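You operate a simulated robot arm through the tools that you are given. There is no shell and no other tool.

Carry out the task below with a simulated robot arm. There is one attempt and no reset: what you move stays moved.

JOB
Drop the short core in the tall blue drawer and stand the small orange reel in the first spare cradle.
Fine: drawer shut again, reel shelf pushed back in; leave the other reels.

The check looks at the end state, three seconds after you hand in, the way a careful person would. Anything else that was tipped, shoved, dropped, spilled or broken makes it a failure.

ROBOT AND FRAMES
A 6-joint arm with a two-finger gripper, fixed in place. Base frame: the origin is at the foot of the arm, x ahead of it, y to its left, z up. Readings come in m, rad, newtons and seconds.
It reaches about 1.298 m from its shoulder. Its first joint turns from -2.601 to 2.601 rad. Payload 1.57 kg.
Tool frame: the origin (TCP) lies between the finger pads and is the grasp point; the fingertips stand 0.021 m ahead of it; z points along the fingers, y is the line along which they close. Largest opening 0.07 m; the body of the gripper starts 0.05 m behind the TCP.
Orientation is that of the tool frame in the base frame, as a unit quaternion [x, y, z, w]. With the fingers straight down and closing along the base's y, the tool's x points along the base's -x, its y along +y and its z along -z.

CONTROLS
- The arm moves only by the tool move_arm. Its argument "moves" is a list of rows, each a list of 3 entries, a list of its own where there are three numbers: the closure in counts, from 0 (fully open) to 255 (shut), then the shift along the base's x, y, z in m, then the turn, a rotation vector about the base's x, y, z in rad. In form: [[gripper, [dx, dy, dz], [rx, ry, rz]], ...]. A call has 1 to 20 rows; each row shifts and turns the commanded pose from where the row before left it. A row lasts 0.2 s, in which the tool goes at most 0.05 m and 0.15 rad; a call with a longer step from one row to the next is refused whole, and so is a gripper value outside its range. Where a pose cannot be reached the arm comes as near as it can. A force on the tool above 40 N (or 10 N above the force at the start of the call, whichever is more), or a blocked arm, ends the call early, and 0.2 s more pass. The fingers move at their own pace and stop on an object; they squeeze with about 30 N. The grip force told is the motor's: it shows also when the fingers shut on nothing. Time passes only in rows, and 0.2 s behind the last, so rows that do not move let the fingers close. It gives the time, the measured TCP pose, the force on the tool (base axes), the opening and the grip force at its end, in the units of the frame above (readings bear some noise), with the torque about the TCP (base axes, N m) and any sound that the robot's microphone picked up, and new pictures: "show" is both (left out), scene, wrist or none.
- Cameras (640 x 400 px; columns grow to the right, rows downward): "scene" is fixed at [0.2197, -0.6503, 1.3085]; the picture's right is [0.35, -0.94, 0.00], its down [-0.44, -0.17, -0.88] and it looks along [0.82, 0.31, -0.48] (base axes); focal length 237 px, centre (320, 200). "wrist" rides on the gripper at [0.079, 0.004, -0.081] in the tool frame; the picture's right is [-0.05, 1.00, 0.00], its down [-0.67, -0.04, -0.74] and it looks along [-0.74, -0.04, 0.67] (tool axes); focal length 256 px, centre (320, 200). There is no depth. A picture from a camera that has moved, and an enlarged one, comes with that camera's place and axes in the base frame and with its lens.
- move_column(by): slides the trunk up (or, below 0, down) by that many m; the arm rides with it, the base frame stays. It gives what a move gives, with no picture.
- enlarge(camera, box): a new picture of the part [left, top, right, bottom] of that camera's present view, enlarged. The clock stands still meanwhile.
- sign_off(): hands the job in; it is judged then, once.

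Nothing tells you positions but the pictures and the camera data. Unless the task says otherwise, let go and move clear before handing in.

The tools are called after "Emit:" as name(argument=value, ...) on one line, values as JSON. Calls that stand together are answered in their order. move_arm: Moves the arm, as the interface text tells. Its arguments: {"type":"object","properties":{"moves":{"type":"array","items":{"type":"array"}},"show":{"type":"string","enum":["both","scene","wrist","none"]}},"required":["moves"]} The other tools are called the same way: move_column (by) slides the trunk up or down; enlarge (camera, box) takes an enlarged picture of a part of a camera's view; sign_off () hands the job in.

At the start:

```text
t: 0.0
tool_pos: [0.6662, -0.0976, 1.2345]
orientation: [0.0, 1.0, 0.0, 0.0]
wrist_force: [-0.6, -0.7, -0.4]
wrist_torque: [-0.04, -0.01, 0.0]
finger_gap: 0.0699
gripper_force: 0.1
trunk travel left (down, up): [-0.916, 0.054]
```

scene: 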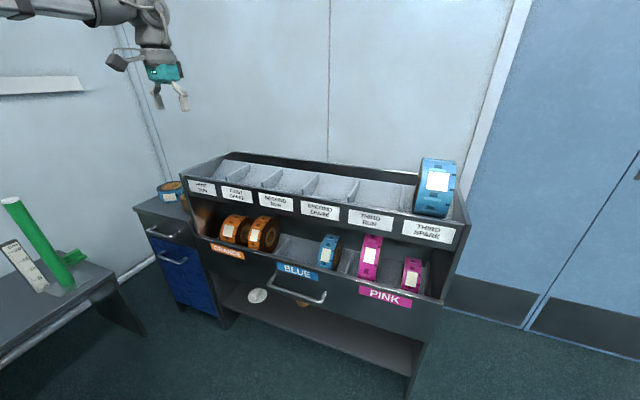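
wrist: 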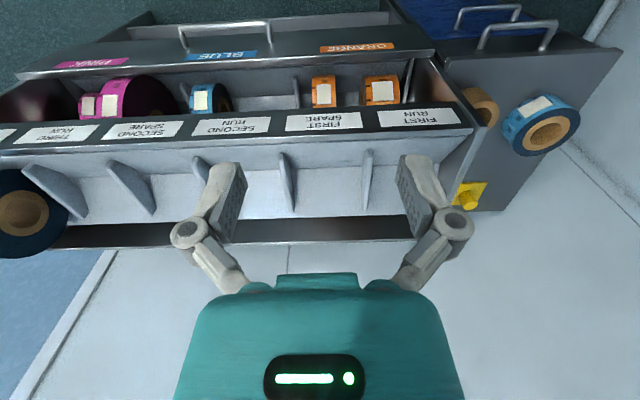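

I see a reel rack with labelled cradles on top, a row of reels below it, and a side cabinet with a small grey drawer and a tall blue drawer. I'll enlarge parts of both views before moving anything.

Emit:
enlarge(camera="scene", box=[120, 140, 320, 265])

Emit:
enlarge(camera="scene", box=[280, 140, 480, 265])

Emit:
enlarge(camera="scene", box=[0, 180, 240, 330])

Emit:
enlarge(camera="wrist", box=[400, 0, 640, 150])

Emit:
enlarge(camera="wrist", box=[160, 50, 480, 250])

Emit:
enlarge(camera="wrist", box=[400, 60, 640, 210])

Emit:
enlarge(camera="scene", box=[180, 250, 420, 400])

```text
3.20 times, centred on (220, 202) of scene
camera zoom: at [0.2197, -0.6503, 1.3085], right [0.35, -0.94, 0.0], down [-0.44, -0.17, -0.88], along [0.82, 0.31, -0.48], focal length 759 px, centre (640, 192)
```

zoom: 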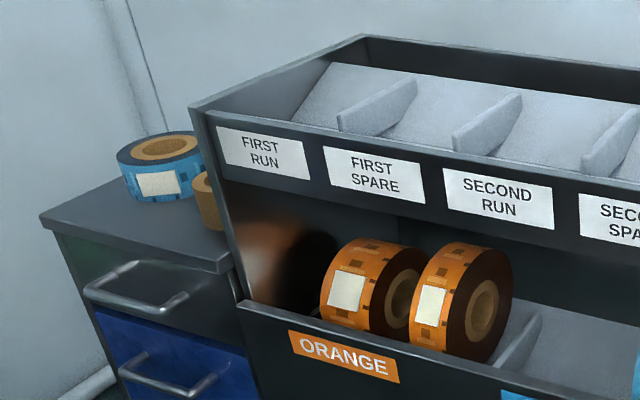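

```text
3.20 times, centred on (380, 202) of scene
camera zoom: at [0.2197, -0.6503, 1.3085], right [0.35, -0.94, 0.0], down [-0.44, -0.17, -0.88], along [0.82, 0.31, -0.48], focal length 759 px, centre (128, 192)
```

zoom: 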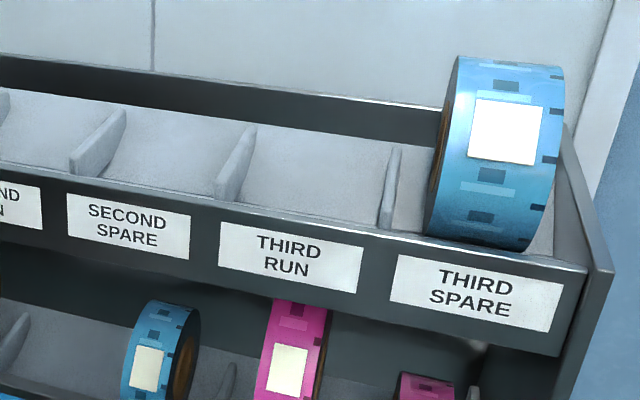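

```text
2.67 times, centred on (120, 255) of scene
camera zoom: at [0.2197, -0.6503, 1.3085], right [0.35, -0.94, 0.0], down [-0.44, -0.17, -0.88], along [0.82, 0.31, -0.48], focal length 633 px, centre (853, 53)
```

zoom: 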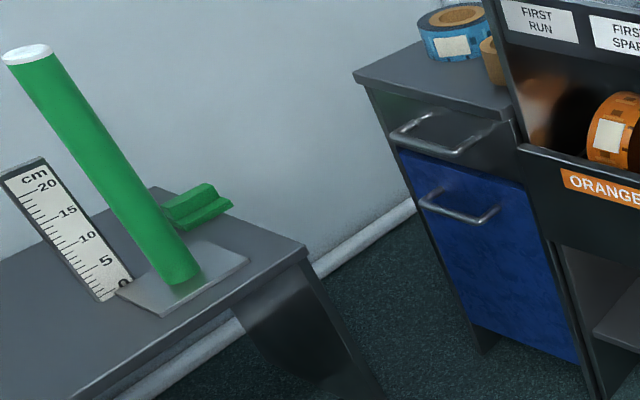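

```text
2.67 times, centred on (520, 75) of wrist
camera zoom: at [0.5892, -0.0936, 1.3151], right [0.05, 1.0, 0.0], down [0.67, -0.04, 0.74], along [0.74, -0.04, -0.67], focal length 683 px, centre (-213, 533)
```

zoom: 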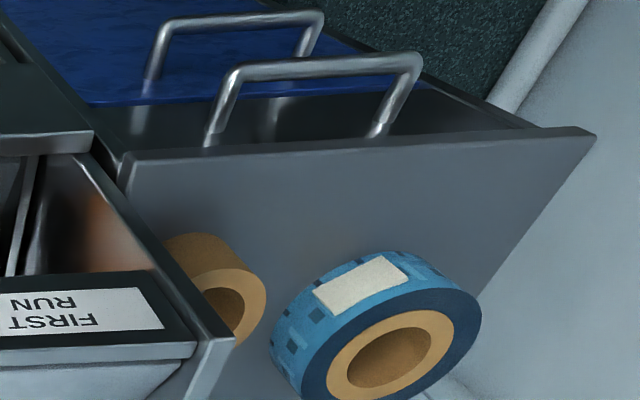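

```text
2.00 times, centred on (320, 150) of wrist
camera zoom: at [0.5892, -0.0936, 1.3151], right [0.05, 1.0, 0.0], down [0.67, -0.04, 0.74], along [0.74, -0.04, -0.67], focal length 512 px, centre (320, 300)
```

zoom: 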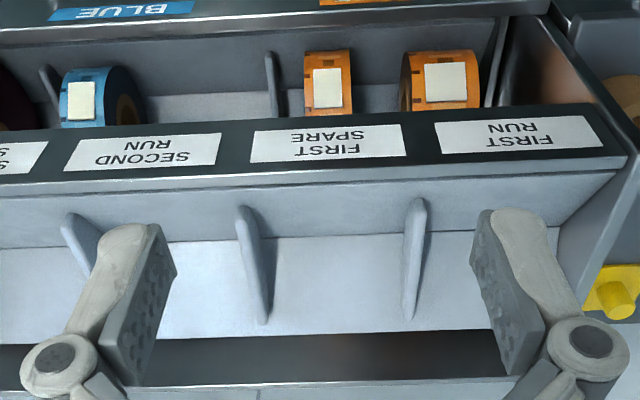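

```text
2.67 times, centred on (520, 135) of wrist
camera zoom: at [0.5892, -0.0936, 1.3151], right [0.05, 1.0, 0.0], down [0.67, -0.04, 0.74], along [0.74, -0.04, -0.67], focal length 683 px, centre (-213, 373)
```

zoom: 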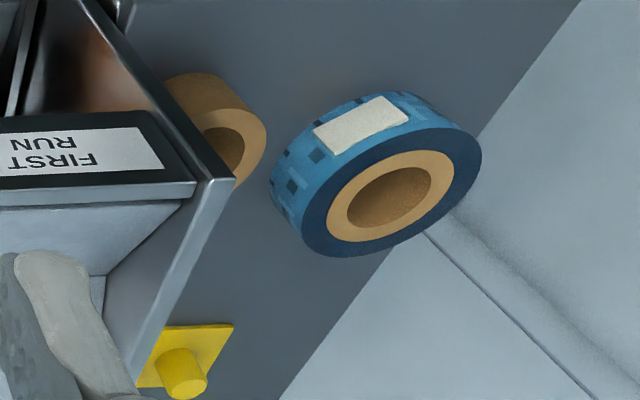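

```text
2.67 times, centred on (300, 325) of scene
camera zoom: at [0.2197, -0.6503, 1.3085], right [0.35, -0.94, 0.0], down [-0.44, -0.17, -0.88], along [0.82, 0.31, -0.48], focal length 633 px, centre (373, -133)
```

zoom: 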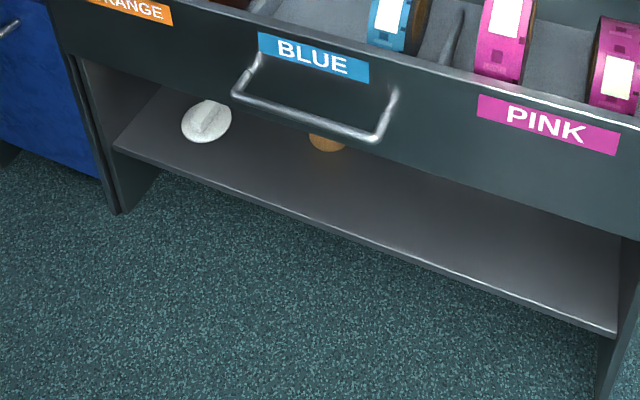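

The cradles and shelf are clear enough to place roughly: rack front at x≈0.83, FIRST SPARE at y≈-0.10, and the side cabinet top at z≈0.77 over y 0.15–0.47. I'm moving the wrist camera over the cabinet to see the core, the yellow item and the drawers better.

Emit:
move_arm(moves=[[0, [-0.007, 0.043, -0.019], [0, 0, 0]], [0, [-0.007, 0.043, -0.019], [0, 0, 0]], [0, [-0.007, 0.043, -0.019], [0, 0, 0]], [0, [-0.007, 0.043, -0.019], [0, 0, 0]], [0, [-0.007, 0.043, -0.019], [0, 0, 0]], [0, [-0.007, 0.043, -0.019], [0, 0, 0]], [0, [-0.007, 0.043, -0.019], [0, 0, 0]]])

```text
t: 1.6
tool_pos: [0.6191, 0.2041, 1.2332]
orientation: [0.001, 1.0, 0.0, 0.0]
wrist_force: [-0.1, 0.0, 0.6]
wrist_torque: [0.0, 0.02, 0.0]
finger_gap: 0.07
gripper_force: 0.0
out of reach, approached as far as the arm can: row 1, 2, 3, 4, 5, 6, 7
trunk travel left (down, up): [-0.916, 0.054]
camera wrist: at [0.5404, 0.2083, 1.315], right [0.05, 1.0, 0.0], down [0.67, -0.04, 0.74], along [0.74, -0.04, -0.67], focal length 256 px, centre (320, 200)
```

scene: 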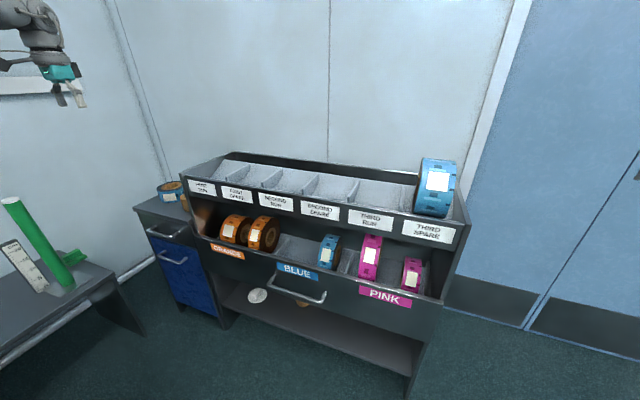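
wrist: 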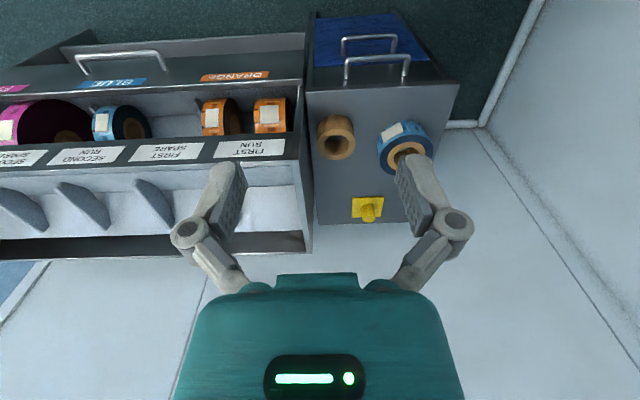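

The wrist view now shows the core standing on the cabinet top, a blue-taped reel lying beside it and a yellow peg behind. The arm can't go lower here, so I'll zoom in first and then lower the trunk.

Emit:
enlarge(camera="wrist", box=[280, 0, 480, 125])

Emit:
enlarge(camera="wrist", box=[290, 100, 490, 225])

Emit:
enlarge(camera="wrist", box=[80, 70, 320, 220])

Emit:
move_column(by=-0.15)

```text
3.20 times, centred on (380, 62) of wrist
camera zoom: at [0.5404, 0.2083, 1.315], right [0.05, 1.0, 0.0], down [0.67, -0.04, 0.74], along [0.74, -0.04, -0.67], focal length 819 px, centre (128, 640)
```

zoom: 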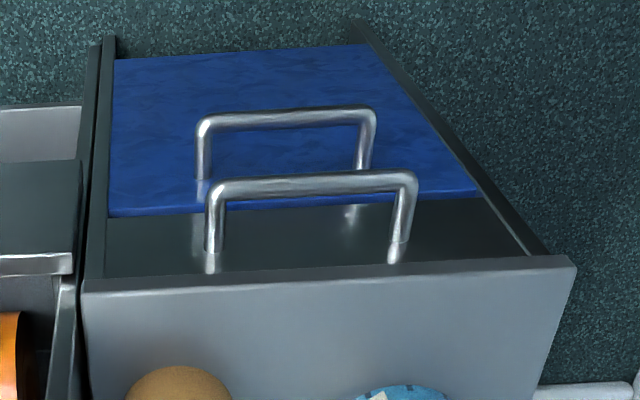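

```text
3.20 times, centred on (390, 162) of wrist
camera zoom: at [0.5404, 0.2083, 1.315], right [0.05, 1.0, 0.0], down [0.67, -0.04, 0.74], along [0.74, -0.04, -0.67], focal length 819 px, centre (96, 320)
```

zoom: 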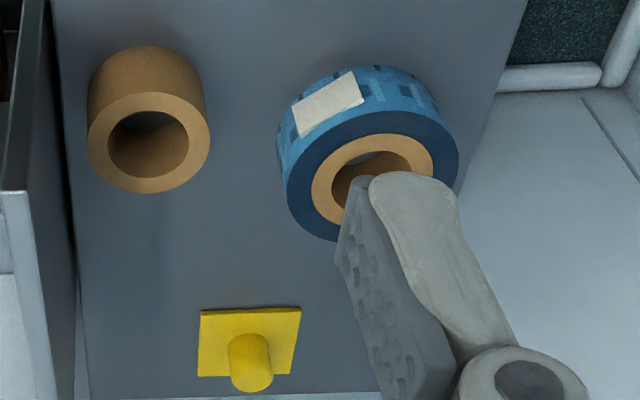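

```text
2.67 times, centred on (200, 145) of wrist
camera zoom: at [0.5404, 0.2083, 1.315], right [0.05, 1.0, 0.0], down [0.67, -0.04, 0.74], along [0.74, -0.04, -0.67], focal length 683 px, centre (640, 347)
```

zoom: 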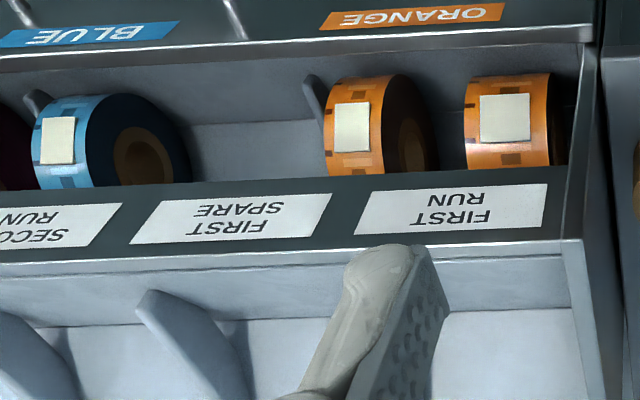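

```text
t: 3.4
tool_pos: [0.6193, 0.2037, 1.0849]
orientation: [0.001, 1.0, 0.001, 0.001]
wrist_force: [-0.4, -0.9, -0.5]
wrist_torque: [0.01, -0.02, 0.0]
finger_gap: 0.0701
gripper_force: 0.1
trunk travel left (down, up): [-0.766, 0.204]
```

Lowering the trunk works and carries the arm. I'll pull back and drop further to look at the lower shelf, where another brown item sits, and at the drawer fronts.

Emit:
move_arm(moves=[[0, [-0.02, -0.04, 0], [0, 0, 0]], [0, [-0.02, -0.04, 0], [0, 0, 0]], [0, [-0.02, -0.04, 0], [0, 0, 0]], [0, [-0.02, -0.04, 0], [0, 0, 0]], [0, [-0.02, -0.04, 0], [0, 0, 0]], [0, [-0.02, -0.04, 0], [0, 0, 0]]], show="wrist")

Emit:
move_column(by=-0.3)

Emit:
move_arm(moves=[[0, [0, 0, 0], [0, 0, 0]]])

```text
t: 4.8
tool_pos: [0.5362, -0.0363, 1.0851]
orientation: [0.0, 1.0, 0.0, 0.0]
wrist_force: [0.1, -0.2, 0.3]
wrist_torque: [0.03, 0.0, 0.03]
finger_gap: 0.0703
gripper_force: 0.2
out of reach, approached as far as the arm can: row 5, 6
trunk travel left (down, up): [-0.766, 0.204]
camera wrist: at [0.4575, -0.0331, 1.1653], right [0.05, 1.0, 0.0], down [0.67, -0.03, 0.74], along [0.74, -0.04, -0.67], focal length 256 px, centre (320, 200)
```

wrist: 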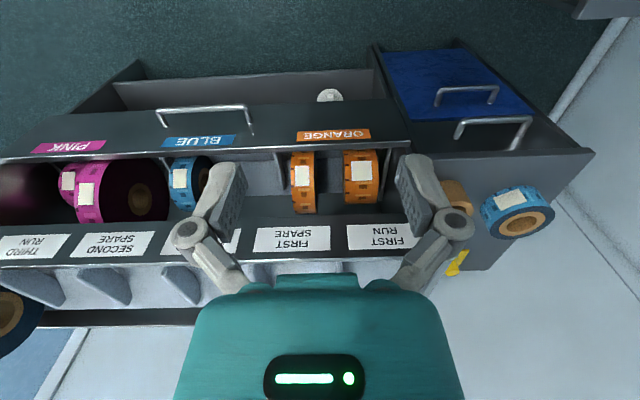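

```text
t: 7.8
tool_pos: [0.5359, -0.0361, 0.785]
orientation: [-0.001, 1.0, 0.0, -0.001]
wrist_force: [0.7, -0.1, -0.5]
wrist_torque: [-0.02, 0.0, 0.01]
finger_gap: 0.0701
gripper_force: 0.0
trunk travel left (down, up): [-0.466, 0.504]
```

```text
t: 8.2
tool_pos: [0.5369, -0.0357, 0.7843]
orientation: [0.0, 1.0, 0.0, -0.001]
wrist_force: [-0.2, 0.2, 0.1]
wrist_torque: [0.03, 0.01, -0.03]
finger_gap: 0.0699
gripper_force: 0.1
trunk travel left (down, up): [-0.466, 0.504]
camera wrist: at [0.4577, -0.0325, 0.8653], right [0.05, 1.0, 0.0], down [0.67, -0.04, 0.74], along [0.74, -0.04, -0.67], focal length 256 px, centre (320, 200)
```

scene: 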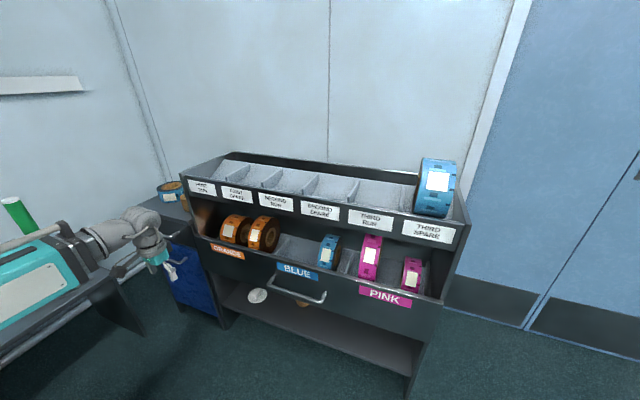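
wrist: 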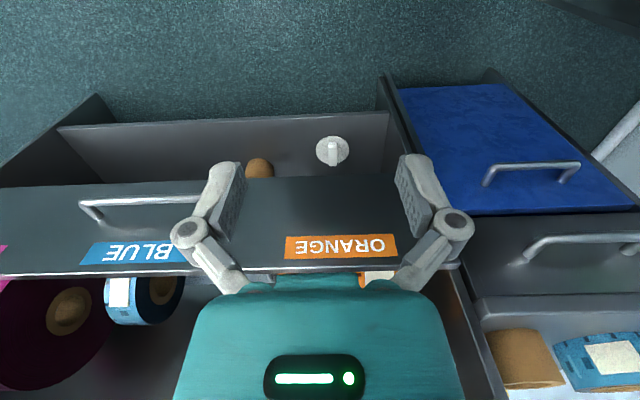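

A second brown object sits on the lower shelf next to a white disc with a tab. I'll enlarge both.

Emit:
enlarge(camera="wrist", box=[230, 110, 390, 210])

Emit:
enlarge(camera="wrist", box=[440, 200, 640, 325])

Emit:
enlarge(camera="scene", box=[230, 270, 326, 330])

```text
4.00 times, centred on (310, 160) of wrist
camera zoom: at [0.4577, -0.0325, 0.8653], right [0.05, 1.0, 0.0], down [0.67, -0.04, 0.74], along [0.74, -0.04, -0.67], focal length 1024 px, centre (360, 360)
```

zoom: 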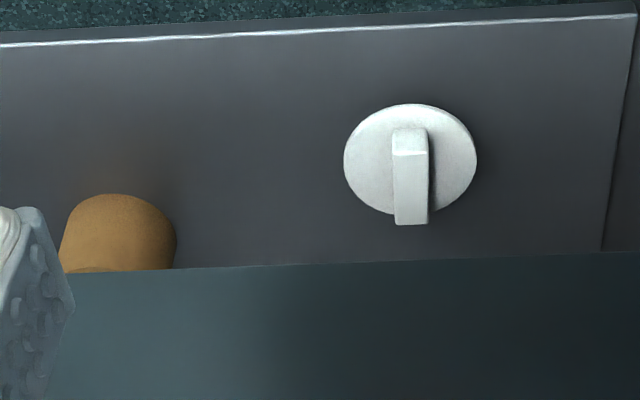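

```text
3.20 times, centred on (540, 262) of wrist
camera zoom: at [0.4577, -0.0325, 0.8653], right [0.05, 1.0, 0.0], down [0.67, -0.04, 0.74], along [0.74, -0.04, -0.67], focal length 819 px, centre (-384, 0)
```

zoom: 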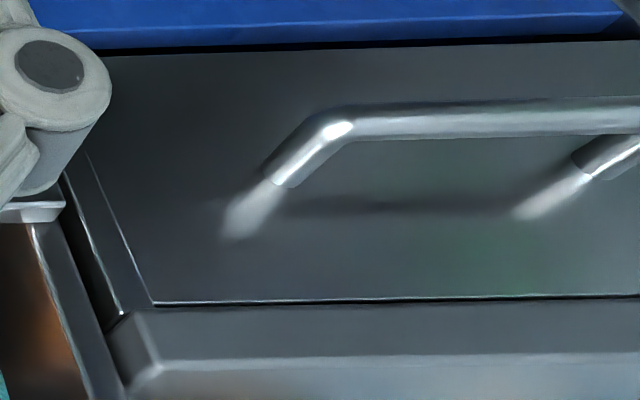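

```text
6.67 times, centred on (278, 300) of scene
camera zoom: at [0.2197, -0.6503, 1.3085], right [0.35, -0.94, 0.0], down [-0.44, -0.17, -0.88], along [0.82, 0.31, -0.48], focal length 1581 px, centre (600, -467)
```

zoom: 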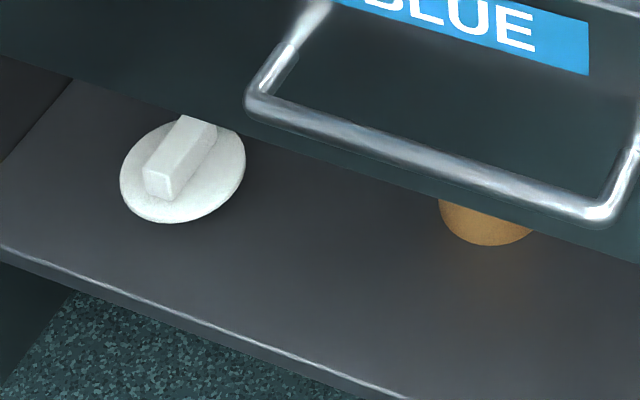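

The lower-shelf core looks at least 9 cm tall, while the one on the cabinet is about 6 cm, so the cabinet one should be the short core. I'll rise a little to measure the two orange reels, since one is wider and the other may be larger in diameter.

Emit:
move_column(by=0.13)

Emit:
move_arm(moves=[[0, [0, 0.02, 0], [0, -0.1, 0]], [0, [0, 0.02, 0], [0, -0.1, 0]]], show="wrist")

Emit:
enlarge(camera="wrist", box=[220, 90, 420, 215])

```text
t: 9.7
tool_pos: [0.5356, -0.0364, 0.9151]
orientation: [0.0, 1.0, -0.001, -0.001]
wrist_force: [0.4, 0.3, -0.3]
wrist_torque: [-0.01, 0.01, 0.02]
finger_gap: 0.0699
gripper_force: 0.0
trunk travel left (down, up): [-0.596, 0.374]
```

```text
t: 10.3
tool_pos: [0.5746, 0.0021, 0.9188]
orientation: [0.0, 0.995, 0.0, 0.098]
wrist_force: [0.1, 0.9, -0.1]
wrist_torque: [0.04, 0.01, -0.02]
finger_gap: 0.0699
gripper_force: 0.0
out of reach, approached as far as the arm can: row 1, 2
trunk travel left (down, up): [-0.596, 0.374]
camera wrist: at [0.4814, 0.0068, 0.9816], right [0.05, 1.0, 0.01], down [0.51, -0.04, 0.86], along [0.86, -0.04, -0.51], focal length 256 px, centre (320, 200)
```

wrist: 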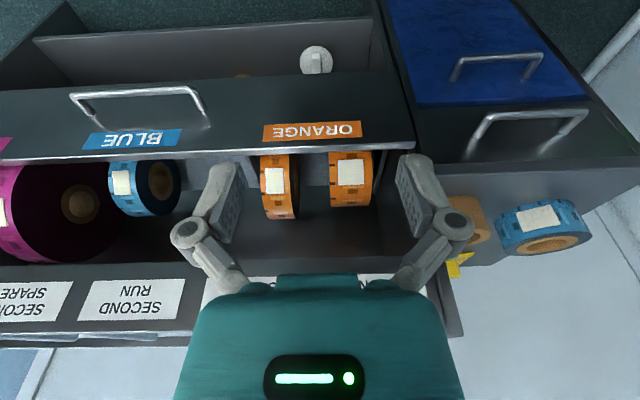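

```text
3.20 times, centred on (320, 152) of wrist
camera zoom: at [0.4814, 0.0068, 0.9816], right [0.05, 1.0, 0.01], down [0.51, -0.04, 0.86], along [0.86, -0.04, -0.51], focal length 819 px, centre (320, 352)
```

zoom: 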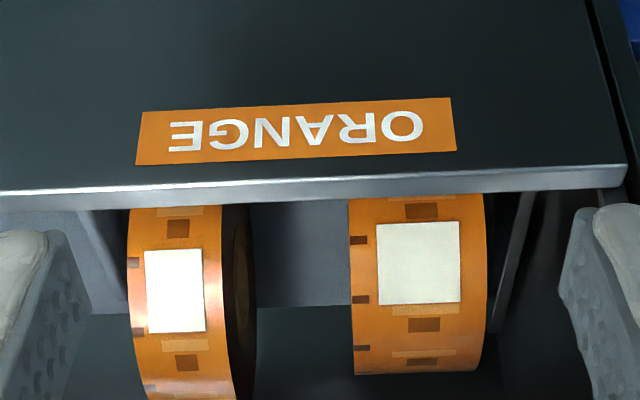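

The narrower orange reel looks taller than the wider one, so I'll compare their diameters once the shelf is out. The arm also keeps refusing some moves near here, so I'm probing how x and z limits behave before planning the handle grasp.

Emit:
move_arm(moves=[[0, [0.0, -0.04, 0], [0, 0, 0]], [0, [0.0, -0.04, 0.0], [0, 0, 0]], [0, [0.0, -0.04, 0.0], [0, 0, 0]], [0, [0.0, -0.04, 0.0], [0, 0, 0]], [0, [0.0, 0, -0.04], [0, 0, 0]]], show="none")

Emit:
move_arm(moves=[[0, [0.05, 0, 0.0], [0, 0, 0]], [0, [0.05, 0, -0.0], [0, 0, 0]], [0, [0.0, 0, -0.04], [0, 0, 0]]], show="scene")

```text
t: 11.5
tool_pos: [0.5732, -0.1578, 0.9172]
orientation: [-0.001, 0.995, 0.0, 0.099]
wrist_force: [1.6, -0.9, -0.1]
wrist_torque: [0.05, -0.04, 0.0]
finger_gap: 0.0702
gripper_force: 0.1
out of reach, approached as far as the arm can: row 5
trunk travel left (down, up): [-0.596, 0.374]
```

```text
t: 12.3
tool_pos: [0.6727, -0.1547, 0.9178]
orientation: [-0.001, 0.995, 0.0, 0.099]
wrist_force: [0.3, 0.1, 0.1]
wrist_torque: [0.0, 0.04, 0.02]
finger_gap: 0.07
gripper_force: 0.1
out of reach, approached as far as the arm can: row 3
trunk travel left (down, up): [-0.596, 0.374]
```

scene: 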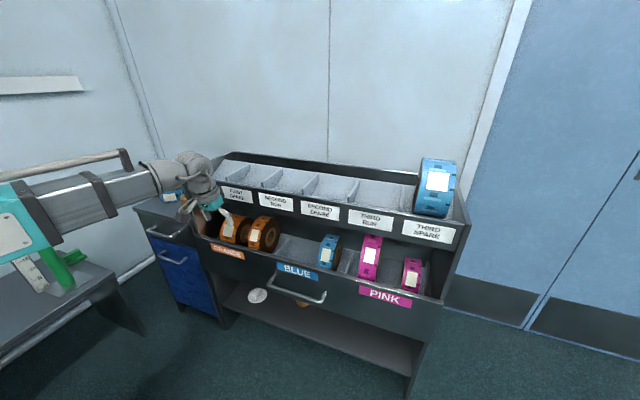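

The arm behaves like a boom: it has a minimum radius of about 0.54 m at the wrist and its own lift is at the bottom of its range. I'm raising the arm's lift now, so that later small downward moves work, and the trunk can make up the height.

Emit:
move_arm(moves=[[0, [0, 0, 0.05], [0, 0, 0]], [0, [0, 0, 0.05], [0, 0, 0]], [0, [0, 0, 0.05], [0, 0, 0]], [0, [0, 0, 0.05], [0, 0, 0]]], show="both")

```text
t: 13.3
tool_pos: [0.672, -0.1557, 0.9184]
orientation: [0.0, 0.995, 0.0, 0.098]
wrist_force: [-0.4, -0.2, 0.0]
wrist_torque: [-0.02, 0.01, 0.0]
finger_gap: 0.0698
gripper_force: 0.0
out of reach, approached as far as the arm can: row 1, 2, 3, 4
trunk travel left (down, up): [-0.596, 0.374]
camera wrist: at [0.5792, -0.1509, 0.9816], right [0.05, 1.0, 0.01], down [0.51, -0.04, 0.86], along [0.86, -0.04, -0.51], focal length 256 px, centre (320, 200)
```

scene: 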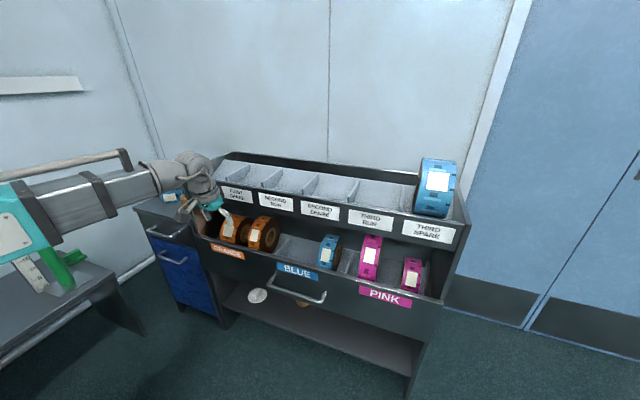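
wrist: 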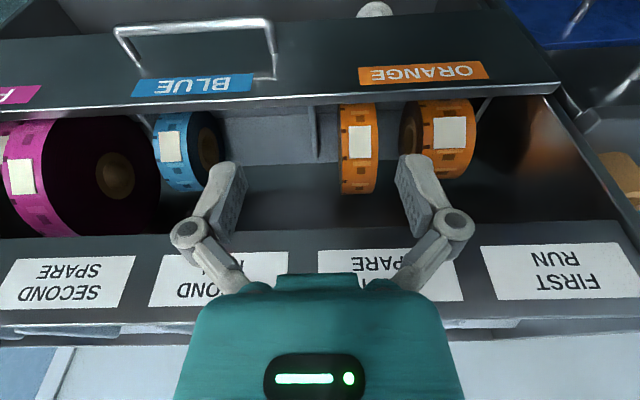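

Arm moves cannot change height at all here; only the trunk does. I'll hook the blue drawer handle with tilted fingers, so I'm moving in front of it with more tilt for a close look first.

Emit:
move_arm(moves=[[0, [0, 0.045, 0], [0, -0.1, 0]], [0, [0, 0.045, 0], [0, -0.1, 0]], [0, [0, 0.045, 0], [0, -0.1, 0]], [0, [0, 0.045, 0], [0, 0, 0]], [0, [0, 0.045, 0], [0, 0, 0]], [0, [0, 0.045, 0], [0, 0, 0]], [0, [0, 0.045, 0], [0, 0, 0]], [0, [0, 0.045, 0], [0, 0, 0]], [0, [0, 0.045, 0], [0, 0, 0]], [0, [0, 0.045, 0], [0, 0, 0]]], show="wrist")

Emit:
enlarge(camera="wrist", box=[220, 0, 540, 200])

```text
t: 15.5
tool_pos: [0.6666, 0.2953, 0.9377]
orientation: [0.0, 0.969, 0.0, 0.246]
wrist_force: [-1.4, -0.8, -0.2]
wrist_torque: [0.01, 0.03, -0.02]
finger_gap: 0.07
gripper_force: 0.1
out of reach, approached as far as the arm can: row 1, 2, 3, 10
trunk travel left (down, up): [-0.596, 0.374]
camera wrist: at [0.5583, 0.2986, 0.9699], right [0.05, 1.0, 0.03], down [0.23, -0.04, 0.97], along [0.97, -0.04, -0.23], focal length 256 px, centre (320, 200)
```

wrist: 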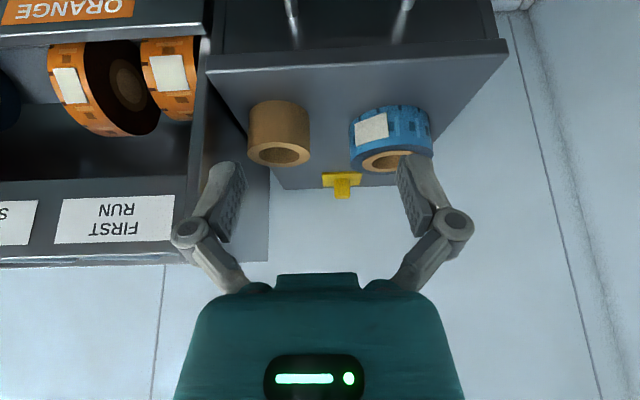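

```text
2.00 times, centred on (380, 100) of wrist
camera zoom: at [0.5583, 0.2986, 0.9699], right [0.05, 1.0, 0.03], down [0.23, -0.04, 0.97], along [0.97, -0.04, -0.23], focal length 512 px, centre (200, 400)
```

zoom: 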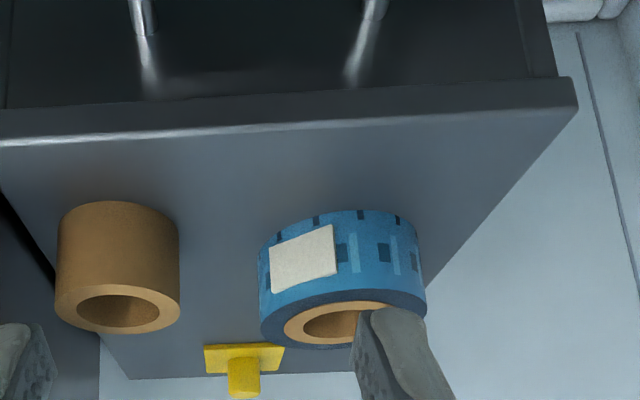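

The core is about 8 cm wide with a 5.5 cm hole, standing at roughly (0.884, 0.230) on the cabinet. Next I'm lowering to view both drawer handles closely.

Emit:
move_column(by=-0.22)

Emit:
move_arm(moves=[[0, [0, 0, 0], [0, 0, 0]]])

Emit:
enlarge(camera="wrist", box=[220, 0, 540, 200])

```text
t: 17.9
tool_pos: [0.6662, 0.2947, 0.718]
orientation: [0.0, 0.969, 0.0, 0.246]
wrist_force: [-0.9, 0.7, 0.3]
wrist_torque: [-0.01, 0.01, 0.01]
finger_gap: 0.07
gripper_force: 0.2
trunk travel left (down, up): [-0.376, 0.594]
```

```text
t: 18.3
tool_pos: [0.6661, 0.2941, 0.7176]
orientation: [0.0, 0.969, 0.0, 0.247]
wrist_force: [0.2, -0.5, 0.1]
wrist_torque: [-0.02, -0.04, 0.0]
finger_gap: 0.0697
gripper_force: 0.1
trunk travel left (down, up): [-0.376, 0.594]
camera wrist: at [0.5582, 0.2979, 0.75], right [0.05, 1.0, 0.03], down [0.23, -0.04, 0.97], along [0.97, -0.04, -0.23], focal length 256 px, centre (320, 200)
```

scene: 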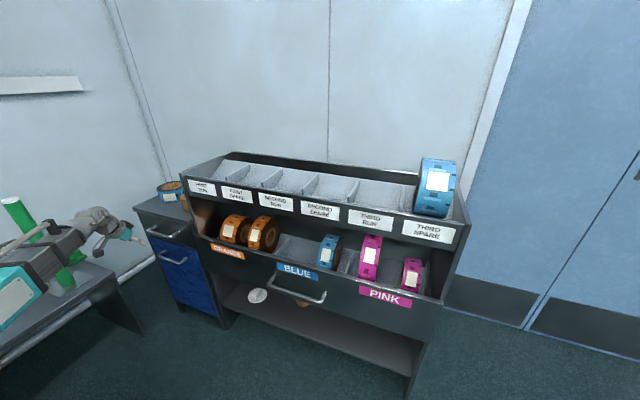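
wrist: 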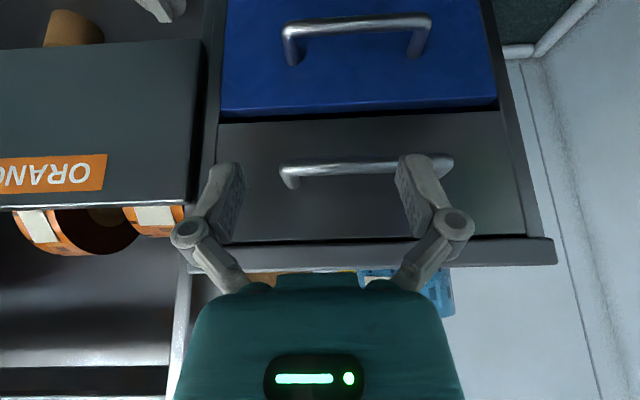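

```text
2.00 times, centred on (380, 100) of wrist
camera zoom: at [0.5582, 0.2979, 0.75], right [0.05, 1.0, 0.03], down [0.23, -0.04, 0.97], along [0.97, -0.04, -0.23], focal length 512 px, centre (200, 400)
```

zoom: 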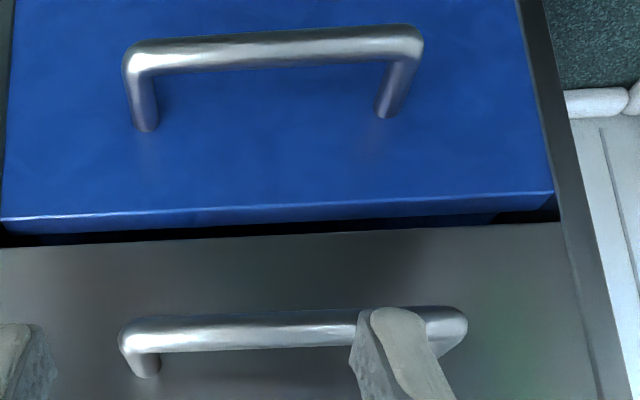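

I triangulated the blue drawer bar at about (0.761, 0.331, 0.528), with its face near x≈0.805 and the grey bar above at z≈0.674. I'll close the fingers, set a 0.4 rad tilt and come in just above the blue bar.

Emit:
move_arm(moves=[[255, [0.017, 0.018, 0], [0, 0.1, 0]], [255, [0.017, 0.019, 0], [0, 0, 0]], [255, [0, 0, 0], [0, 0, 0]], [255, [0, 0, 0], [0, 0, 0]], [255, [0, 0, 0], [0, 0, 0]]], show="none")

Emit:
move_column(by=-0.14)

Emit:
move_arm(moves=[[255, [0, 0, 0], [0, 0, 0]]])

Emit:
enlarge(camera="wrist", box=[220, 50, 460, 200])

```text
t: 19.5
tool_pos: [0.6978, 0.3301, 0.709]
orientation: [-0.001, 0.98, 0.0, 0.197]
wrist_force: [-1.2, -0.5, -0.9]
wrist_torque: [0.0, -0.02, 0.0]
finger_gap: 0.0
gripper_force: 28.8
out of reach, approached as far as the arm can: row 1
trunk travel left (down, up): [-0.376, 0.594]
```

```text
t: 21.1
tool_pos: [0.6979, 0.3309, 0.5697]
orientation: [0.0, 0.981, -0.001, 0.196]
wrist_force: [-0.1, 0.3, -0.8]
wrist_torque: [0.04, 0.01, -0.03]
finger_gap: 0.0
gripper_force: 29.3
trunk travel left (down, up): [-0.236, 0.734]
```

```text
t: 21.5
tool_pos: [0.6979, 0.3306, 0.5689]
orientation: [-0.001, 0.98, 0.0, 0.197]
wrist_force: [-0.5, -0.6, -0.5]
wrist_torque: [-0.04, -0.01, 0.01]
finger_gap: 0.0
gripper_force: 28.8
trunk travel left (down, up): [-0.236, 0.734]
camera wrist: at [0.5939, 0.3352, 0.6126], right [0.05, 1.0, 0.02], down [0.33, -0.04, 0.94], along [0.94, -0.04, -0.33], focal length 256 px, centre (320, 200)
```

scene: 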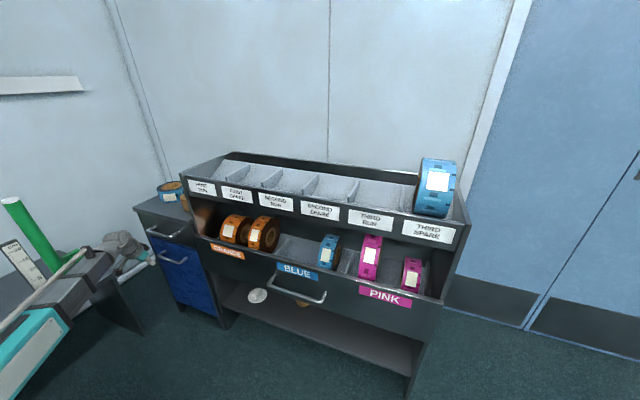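
wrist: 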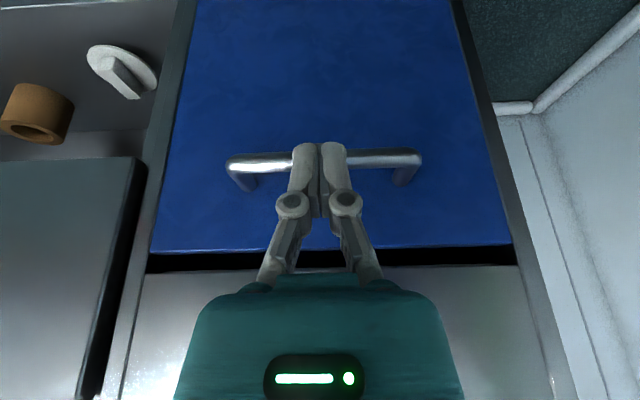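

```text
2.67 times, centred on (340, 125) of wrist
camera zoom: at [0.5939, 0.3352, 0.6126], right [0.05, 1.0, 0.02], down [0.33, -0.04, 0.94], along [0.94, -0.04, -0.33], focal length 683 px, centre (267, 400)
```

zoom: 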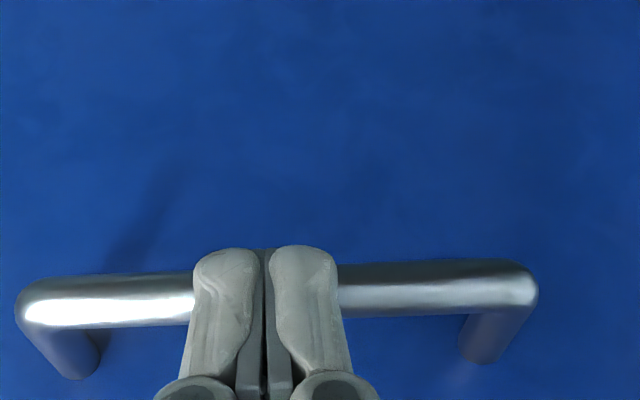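

Fingers are shut, centred on the bar and just short of it. I'll zoom on the lower-shelf core to compare its height before going on.

Emit:
enlarge(camera="wrist", box=[0, 30, 192, 150])

```text
3.33 times, centred on (96, 90) of wrist
camera zoom: at [0.5939, 0.3352, 0.6126], right [0.05, 1.0, 0.02], down [0.33, -0.04, 0.94], along [0.94, -0.04, -0.33], focal length 853 px, centre (1067, 567)
```

zoom: 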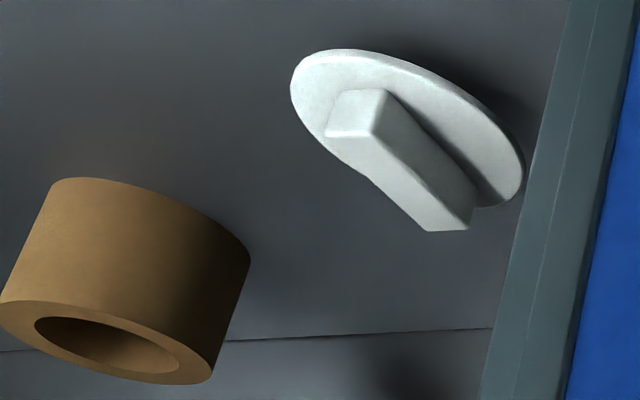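

The lower-shelf core works out at about 9 cm tall, so the cabinet core is indeed the short one. I'll now lower slightly, pass over the blue bar, and drop the fingertips behind it.

Emit:
move_column(by=-0.009)

Emit:
move_arm(moves=[[255, [0.02, 0, 0], [0, 0, 0]], [255, [0.02, 0, 0], [0, 0, 0]], [255, [0.02, 0, 0], [0, 0, 0]], [255, [0.022, 0, 0], [0, 0, 0]]], show="wrist")

Emit:
enlarge(camera="wrist", box=[220, 50, 460, 200])

```text
t: 22.1
tool_pos: [0.6988, 0.3314, 0.5603]
orientation: [-0.001, 0.98, 0.001, 0.198]
wrist_force: [-1.1, -1.0, -0.9]
wrist_torque: [-0.02, 0.03, 0.01]
finger_gap: 0.0
gripper_force: 28.3
trunk travel left (down, up): [-0.227, 0.743]
```

```text
t: 23.1
tool_pos: [0.7608, 0.3301, 0.5595]
orientation: [0.001, 0.981, 0.0, 0.193]
wrist_force: [-7.0, 0.6, -4.0]
wrist_torque: [0.02, -0.63, -0.11]
finger_gap: 0.0
gripper_force: 28.1
trunk travel left (down, up): [-0.227, 0.743]
stopped in row 4: the force on the tool passed its limit at 66 N (the readings are from after the stop); the commanded pose is now the measured one
camera wrist: at [0.6581, 0.3341, 0.6038], right [0.05, 1.0, 0.02], down [0.34, -0.04, 0.94], along [0.94, -0.04, -0.34], focal length 256 px, centre (320, 200)
```

wrist: 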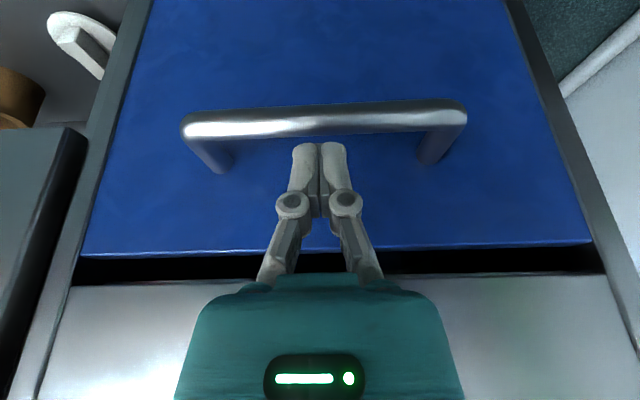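

```text
2.67 times, centred on (340, 125) of wrist
camera zoom: at [0.6581, 0.3341, 0.6038], right [0.05, 1.0, 0.02], down [0.34, -0.04, 0.94], along [0.94, -0.04, -0.34], focal length 683 px, centre (267, 400)
```

zoom: 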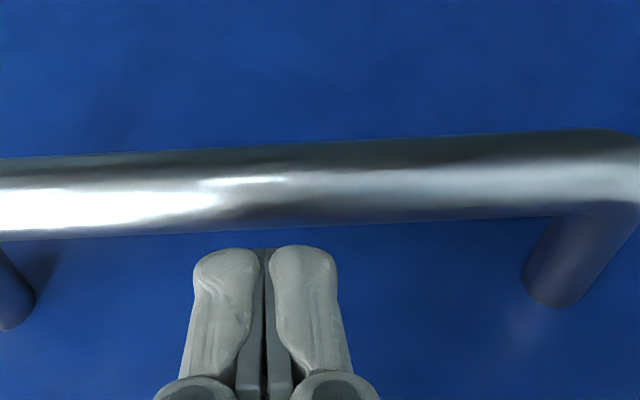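

The wrist touched the grey handle above, because the tilt left too little room; the blue bar itself is clear. I'm backing off, tilting further to about 0.75 rad, and retrying.

Emit:
move_arm(moves=[[255, [-0.03, 0, 0], [0, 0, 0]], [255, [-0.03, 0, 0], [0, 0, 0]], [255, [0.0, 0, 0], [0, -0.12, 0]], [255, [0, 0, 0], [0, -0.12, 0]], [255, [0, 0, 0], [0, -0.12, 0]], [255, [0, 0, 0], [0, 0, 0]]], show="wrist")

```text
t: 24.4
tool_pos: [0.7028, 0.3303, 0.5953]
orientation: [0.001, 0.931, 0.001, 0.366]
wrist_force: [0.1, 0.1, 0.2]
wrist_torque: [-0.01, 0.01, 0.0]
finger_gap: 0.0001
gripper_force: 28.5
out of reach, approached as far as the arm can: row 3, 4, 5
trunk travel left (down, up): [-0.227, 0.743]
camera wrist: at [0.5904, 0.3336, 0.6001], right [0.04, 1.0, 0.04], down [-0.02, -0.04, 1.0], along [1.0, -0.04, 0.02], focal length 256 px, centre (320, 200)
```

wrist: 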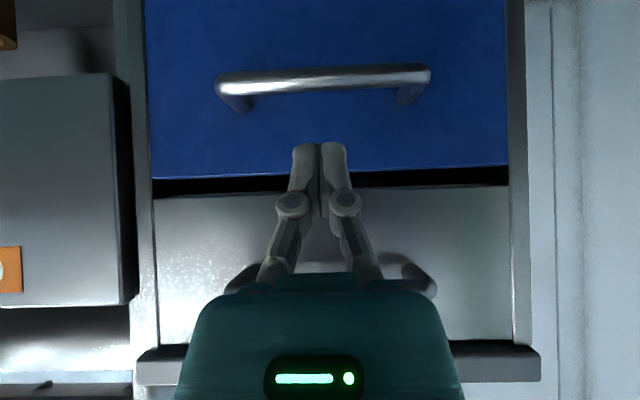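

The camera now looks level at the blue bar and confirms z≈0.524. Next I lower to just above it and move forward over the bar.

Emit:
move_column(by=-0.0345)

Emit:
move_arm(moves=[[255, [0.025, 0, 0], [0, 0, 0]], [255, [0.025, 0, 0], [0, 0, 0]], [255, [0.02, 0, 0], [0, 0, 0]], [255, [0.011, 0, 0], [0, 0, 0]]], show="wrist")

Emit:
enlarge(camera="wrist", box=[220, 50, 460, 200])

```text
t: 25.2
tool_pos: [0.7028, 0.3295, 0.56]
orientation: [0.0, 0.931, 0.0, 0.365]
wrist_force: [-0.2, 0.5, -0.3]
wrist_torque: [0.01, -0.04, -0.02]
finger_gap: 0.0
gripper_force: 28.8
trunk travel left (down, up): [-0.193, 0.777]
```

```text
t: 26.2
tool_pos: [0.7842, 0.3317, 0.5615]
orientation: [0.002, 0.931, 0.0, 0.365]
wrist_force: [-0.3, 0.1, -0.6]
wrist_torque: [0.0, 0.02, 0.0]
finger_gap: 0.0
gripper_force: 29.1
trunk travel left (down, up): [-0.193, 0.777]
camera wrist: at [0.6719, 0.3352, 0.5656], right [0.04, 1.0, 0.04], down [-0.02, -0.04, 1.0], along [1.0, -0.04, 0.02], focal length 256 px, centre (320, 200)
```

wrist: 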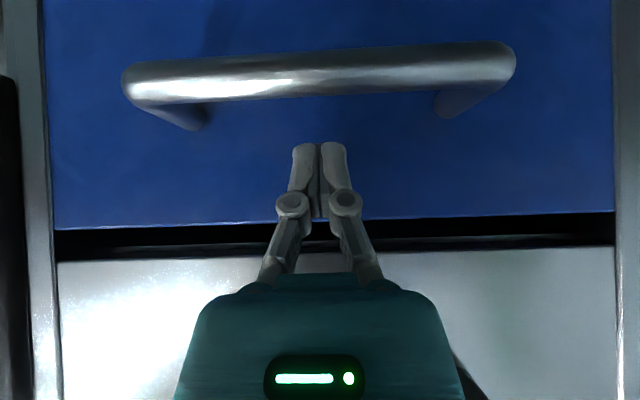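

```text
2.67 times, centred on (340, 125) of wrist
camera zoom: at [0.6719, 0.3352, 0.5656], right [0.04, 1.0, 0.04], down [-0.02, -0.04, 1.0], along [1.0, -0.04, 0.02], focal length 683 px, centre (267, 400)
```

zoom: 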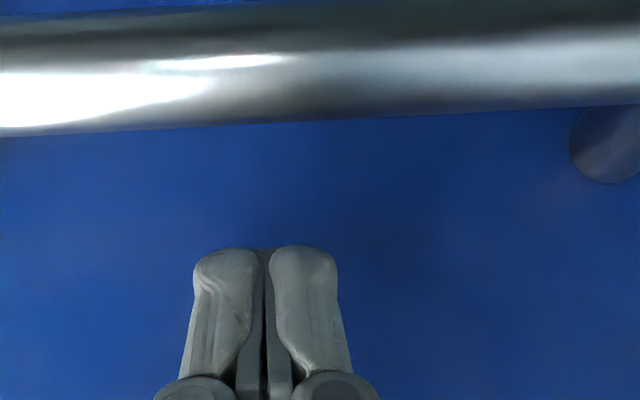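

The fingertips are above the gap between bar (x≈0.765) and face (x≈0.808). I'll back off 3 mm and lower behind the bar.

Emit:
move_arm(moves=[[255, [-0.003, 0, 0], [0, 0, 0]]], show="none")

Emit:
move_column(by=-0.032)

Emit:
move_arm(moves=[[255, [-0.004, 0, 0], [0, 0, 0]]], show="wrist")

```text
t: 26.6
tool_pos: [0.7815, 0.3314, 0.5605]
orientation: [0.0, 0.93, 0.0, 0.366]
wrist_force: [0.9, 0.6, -0.4]
wrist_torque: [0.01, 0.0, -0.02]
finger_gap: 0.0
gripper_force: 28.4
trunk travel left (down, up): [-0.193, 0.777]
```

```text
t: 27.4
tool_pos: [0.7812, 0.3306, 0.5287]
orientation: [0.001, 0.931, 0.0, 0.365]
wrist_force: [0.8, 0.5, 1.2]
wrist_torque: [0.0, 0.02, -0.02]
finger_gap: 0.0002
gripper_force: 28.1
trunk travel left (down, up): [-0.161, 0.809]
```

```text
t: 27.8
tool_pos: [0.777, 0.3304, 0.5297]
orientation: [0.0, 0.931, 0.0, 0.366]
wrist_force: [0.7, 0.0, 1.7]
wrist_torque: [0.0, -0.01, 0.04]
finger_gap: 0.0
gripper_force: 28.6
trunk travel left (down, up): [-0.161, 0.809]
camera wrist: at [0.6646, 0.3348, 0.5337], right [0.04, 1.0, 0.04], down [-0.02, -0.04, 1.0], along [1.0, -0.04, 0.02], focal length 256 px, centre (320, 200)
```

wrist: 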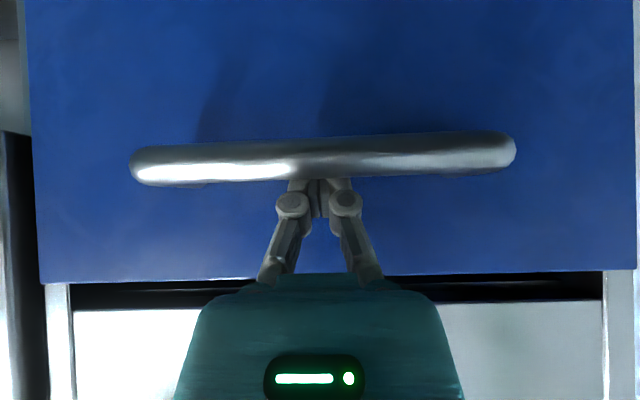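

The fingertips are hooked behind the blue bar. Now a slow pull toward the robot.

Emit:
move_arm(moves=[[255, [-0.005, 0, 0], [0, 0, 0]], [255, [-0.008, 0, 0], [0, 0, 0]], [255, [-0.01, 0, 0], [0, 0, 0]], [255, [-0.012, 0, 0], [0, 0, 0]], [255, [-0.012, 0, 0], [0, 0, 0]]])

```text
t: 29.0
tool_pos: [0.7285, 0.3304, 0.5288]
orientation: [0.0, 0.931, 0.001, 0.364]
wrist_force: [-0.1, -0.6, -0.8]
wrist_torque: [-0.01, -0.01, -0.03]
finger_gap: 0.0002
gripper_force: 28.9
trunk travel left (down, up): [-0.161, 0.809]
camera wrist: at [0.6168, 0.3357, 0.5336], right [0.04, 1.0, 0.04], down [-0.02, -0.04, 1.0], along [1.0, -0.04, 0.01], focal length 256 px, centre (320, 200)
```

scene: 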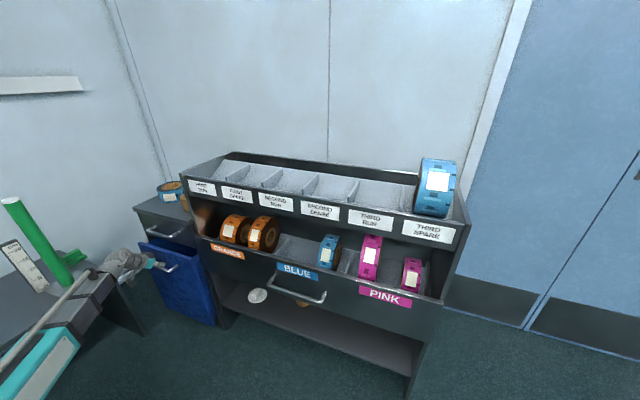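
wrist: 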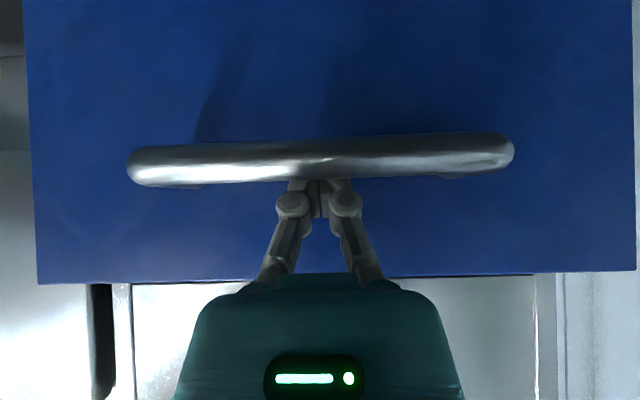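

The drawer is sliding out with little force. I'll keep pulling to about 0.21 m open.

Emit:
move_arm(moves=[[255, [-0.012, 0, 0], [0, 0, 0]], [255, [-0.012, 0, 0], [0, 0, 0]], [255, [-0.012, 0, 0], [0, 0, 0]], [255, [-0.012, 0, 0], [0, 0, 0]], [255, [-0.012, 0, 0], [0, 0, 0]], [255, [-0.012, 0, 0], [0, 0, 0]], [255, [-0.012, 0, 0], [0, 0, 0]], [255, [-0.012, 0, 0], [0, 0, 0]], [255, [-0.012, 0, 0], [0, 0, 0]], [255, [-0.012, 0, 0], [0, 0, 0]], [255, [-0.012, 0, 0], [0, 0, 0]], [255, [-0.012, 0, 0], [0, 0, 0]], [255, [-0.012, 0, 0], [0, 0, 0]], [255, [-0.006, 0, 0], [0, 0, 0]]])

```text
t: 32.0
tool_pos: [0.567, 0.3291, 0.5296]
orientation: [0.001, 0.931, 0.0, 0.366]
wrist_force: [0.3, 0.4, -0.2]
wrist_torque: [0.03, 0.02, 0.01]
finger_gap: 0.0
gripper_force: 29.1
out of reach, approached as far as the arm can: row 1, 5
trunk travel left (down, up): [-0.161, 0.809]
camera wrist: at [0.4548, 0.3336, 0.5337], right [0.04, 1.0, 0.04], down [-0.02, -0.04, 1.0], along [1.0, -0.04, 0.02], focal length 256 px, centre (320, 200)
```

scene: 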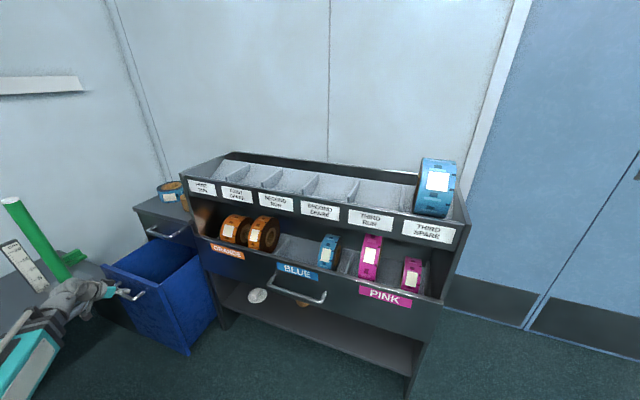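
wrist: 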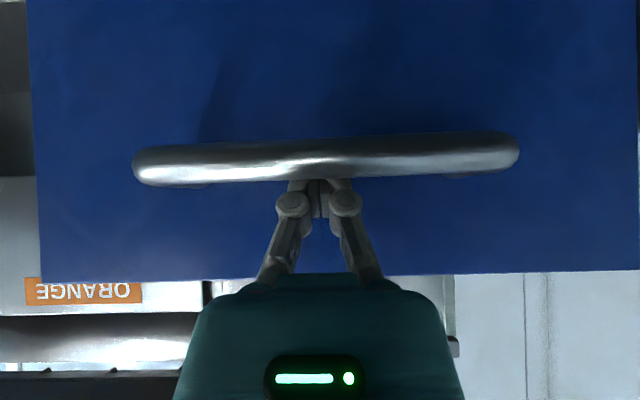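

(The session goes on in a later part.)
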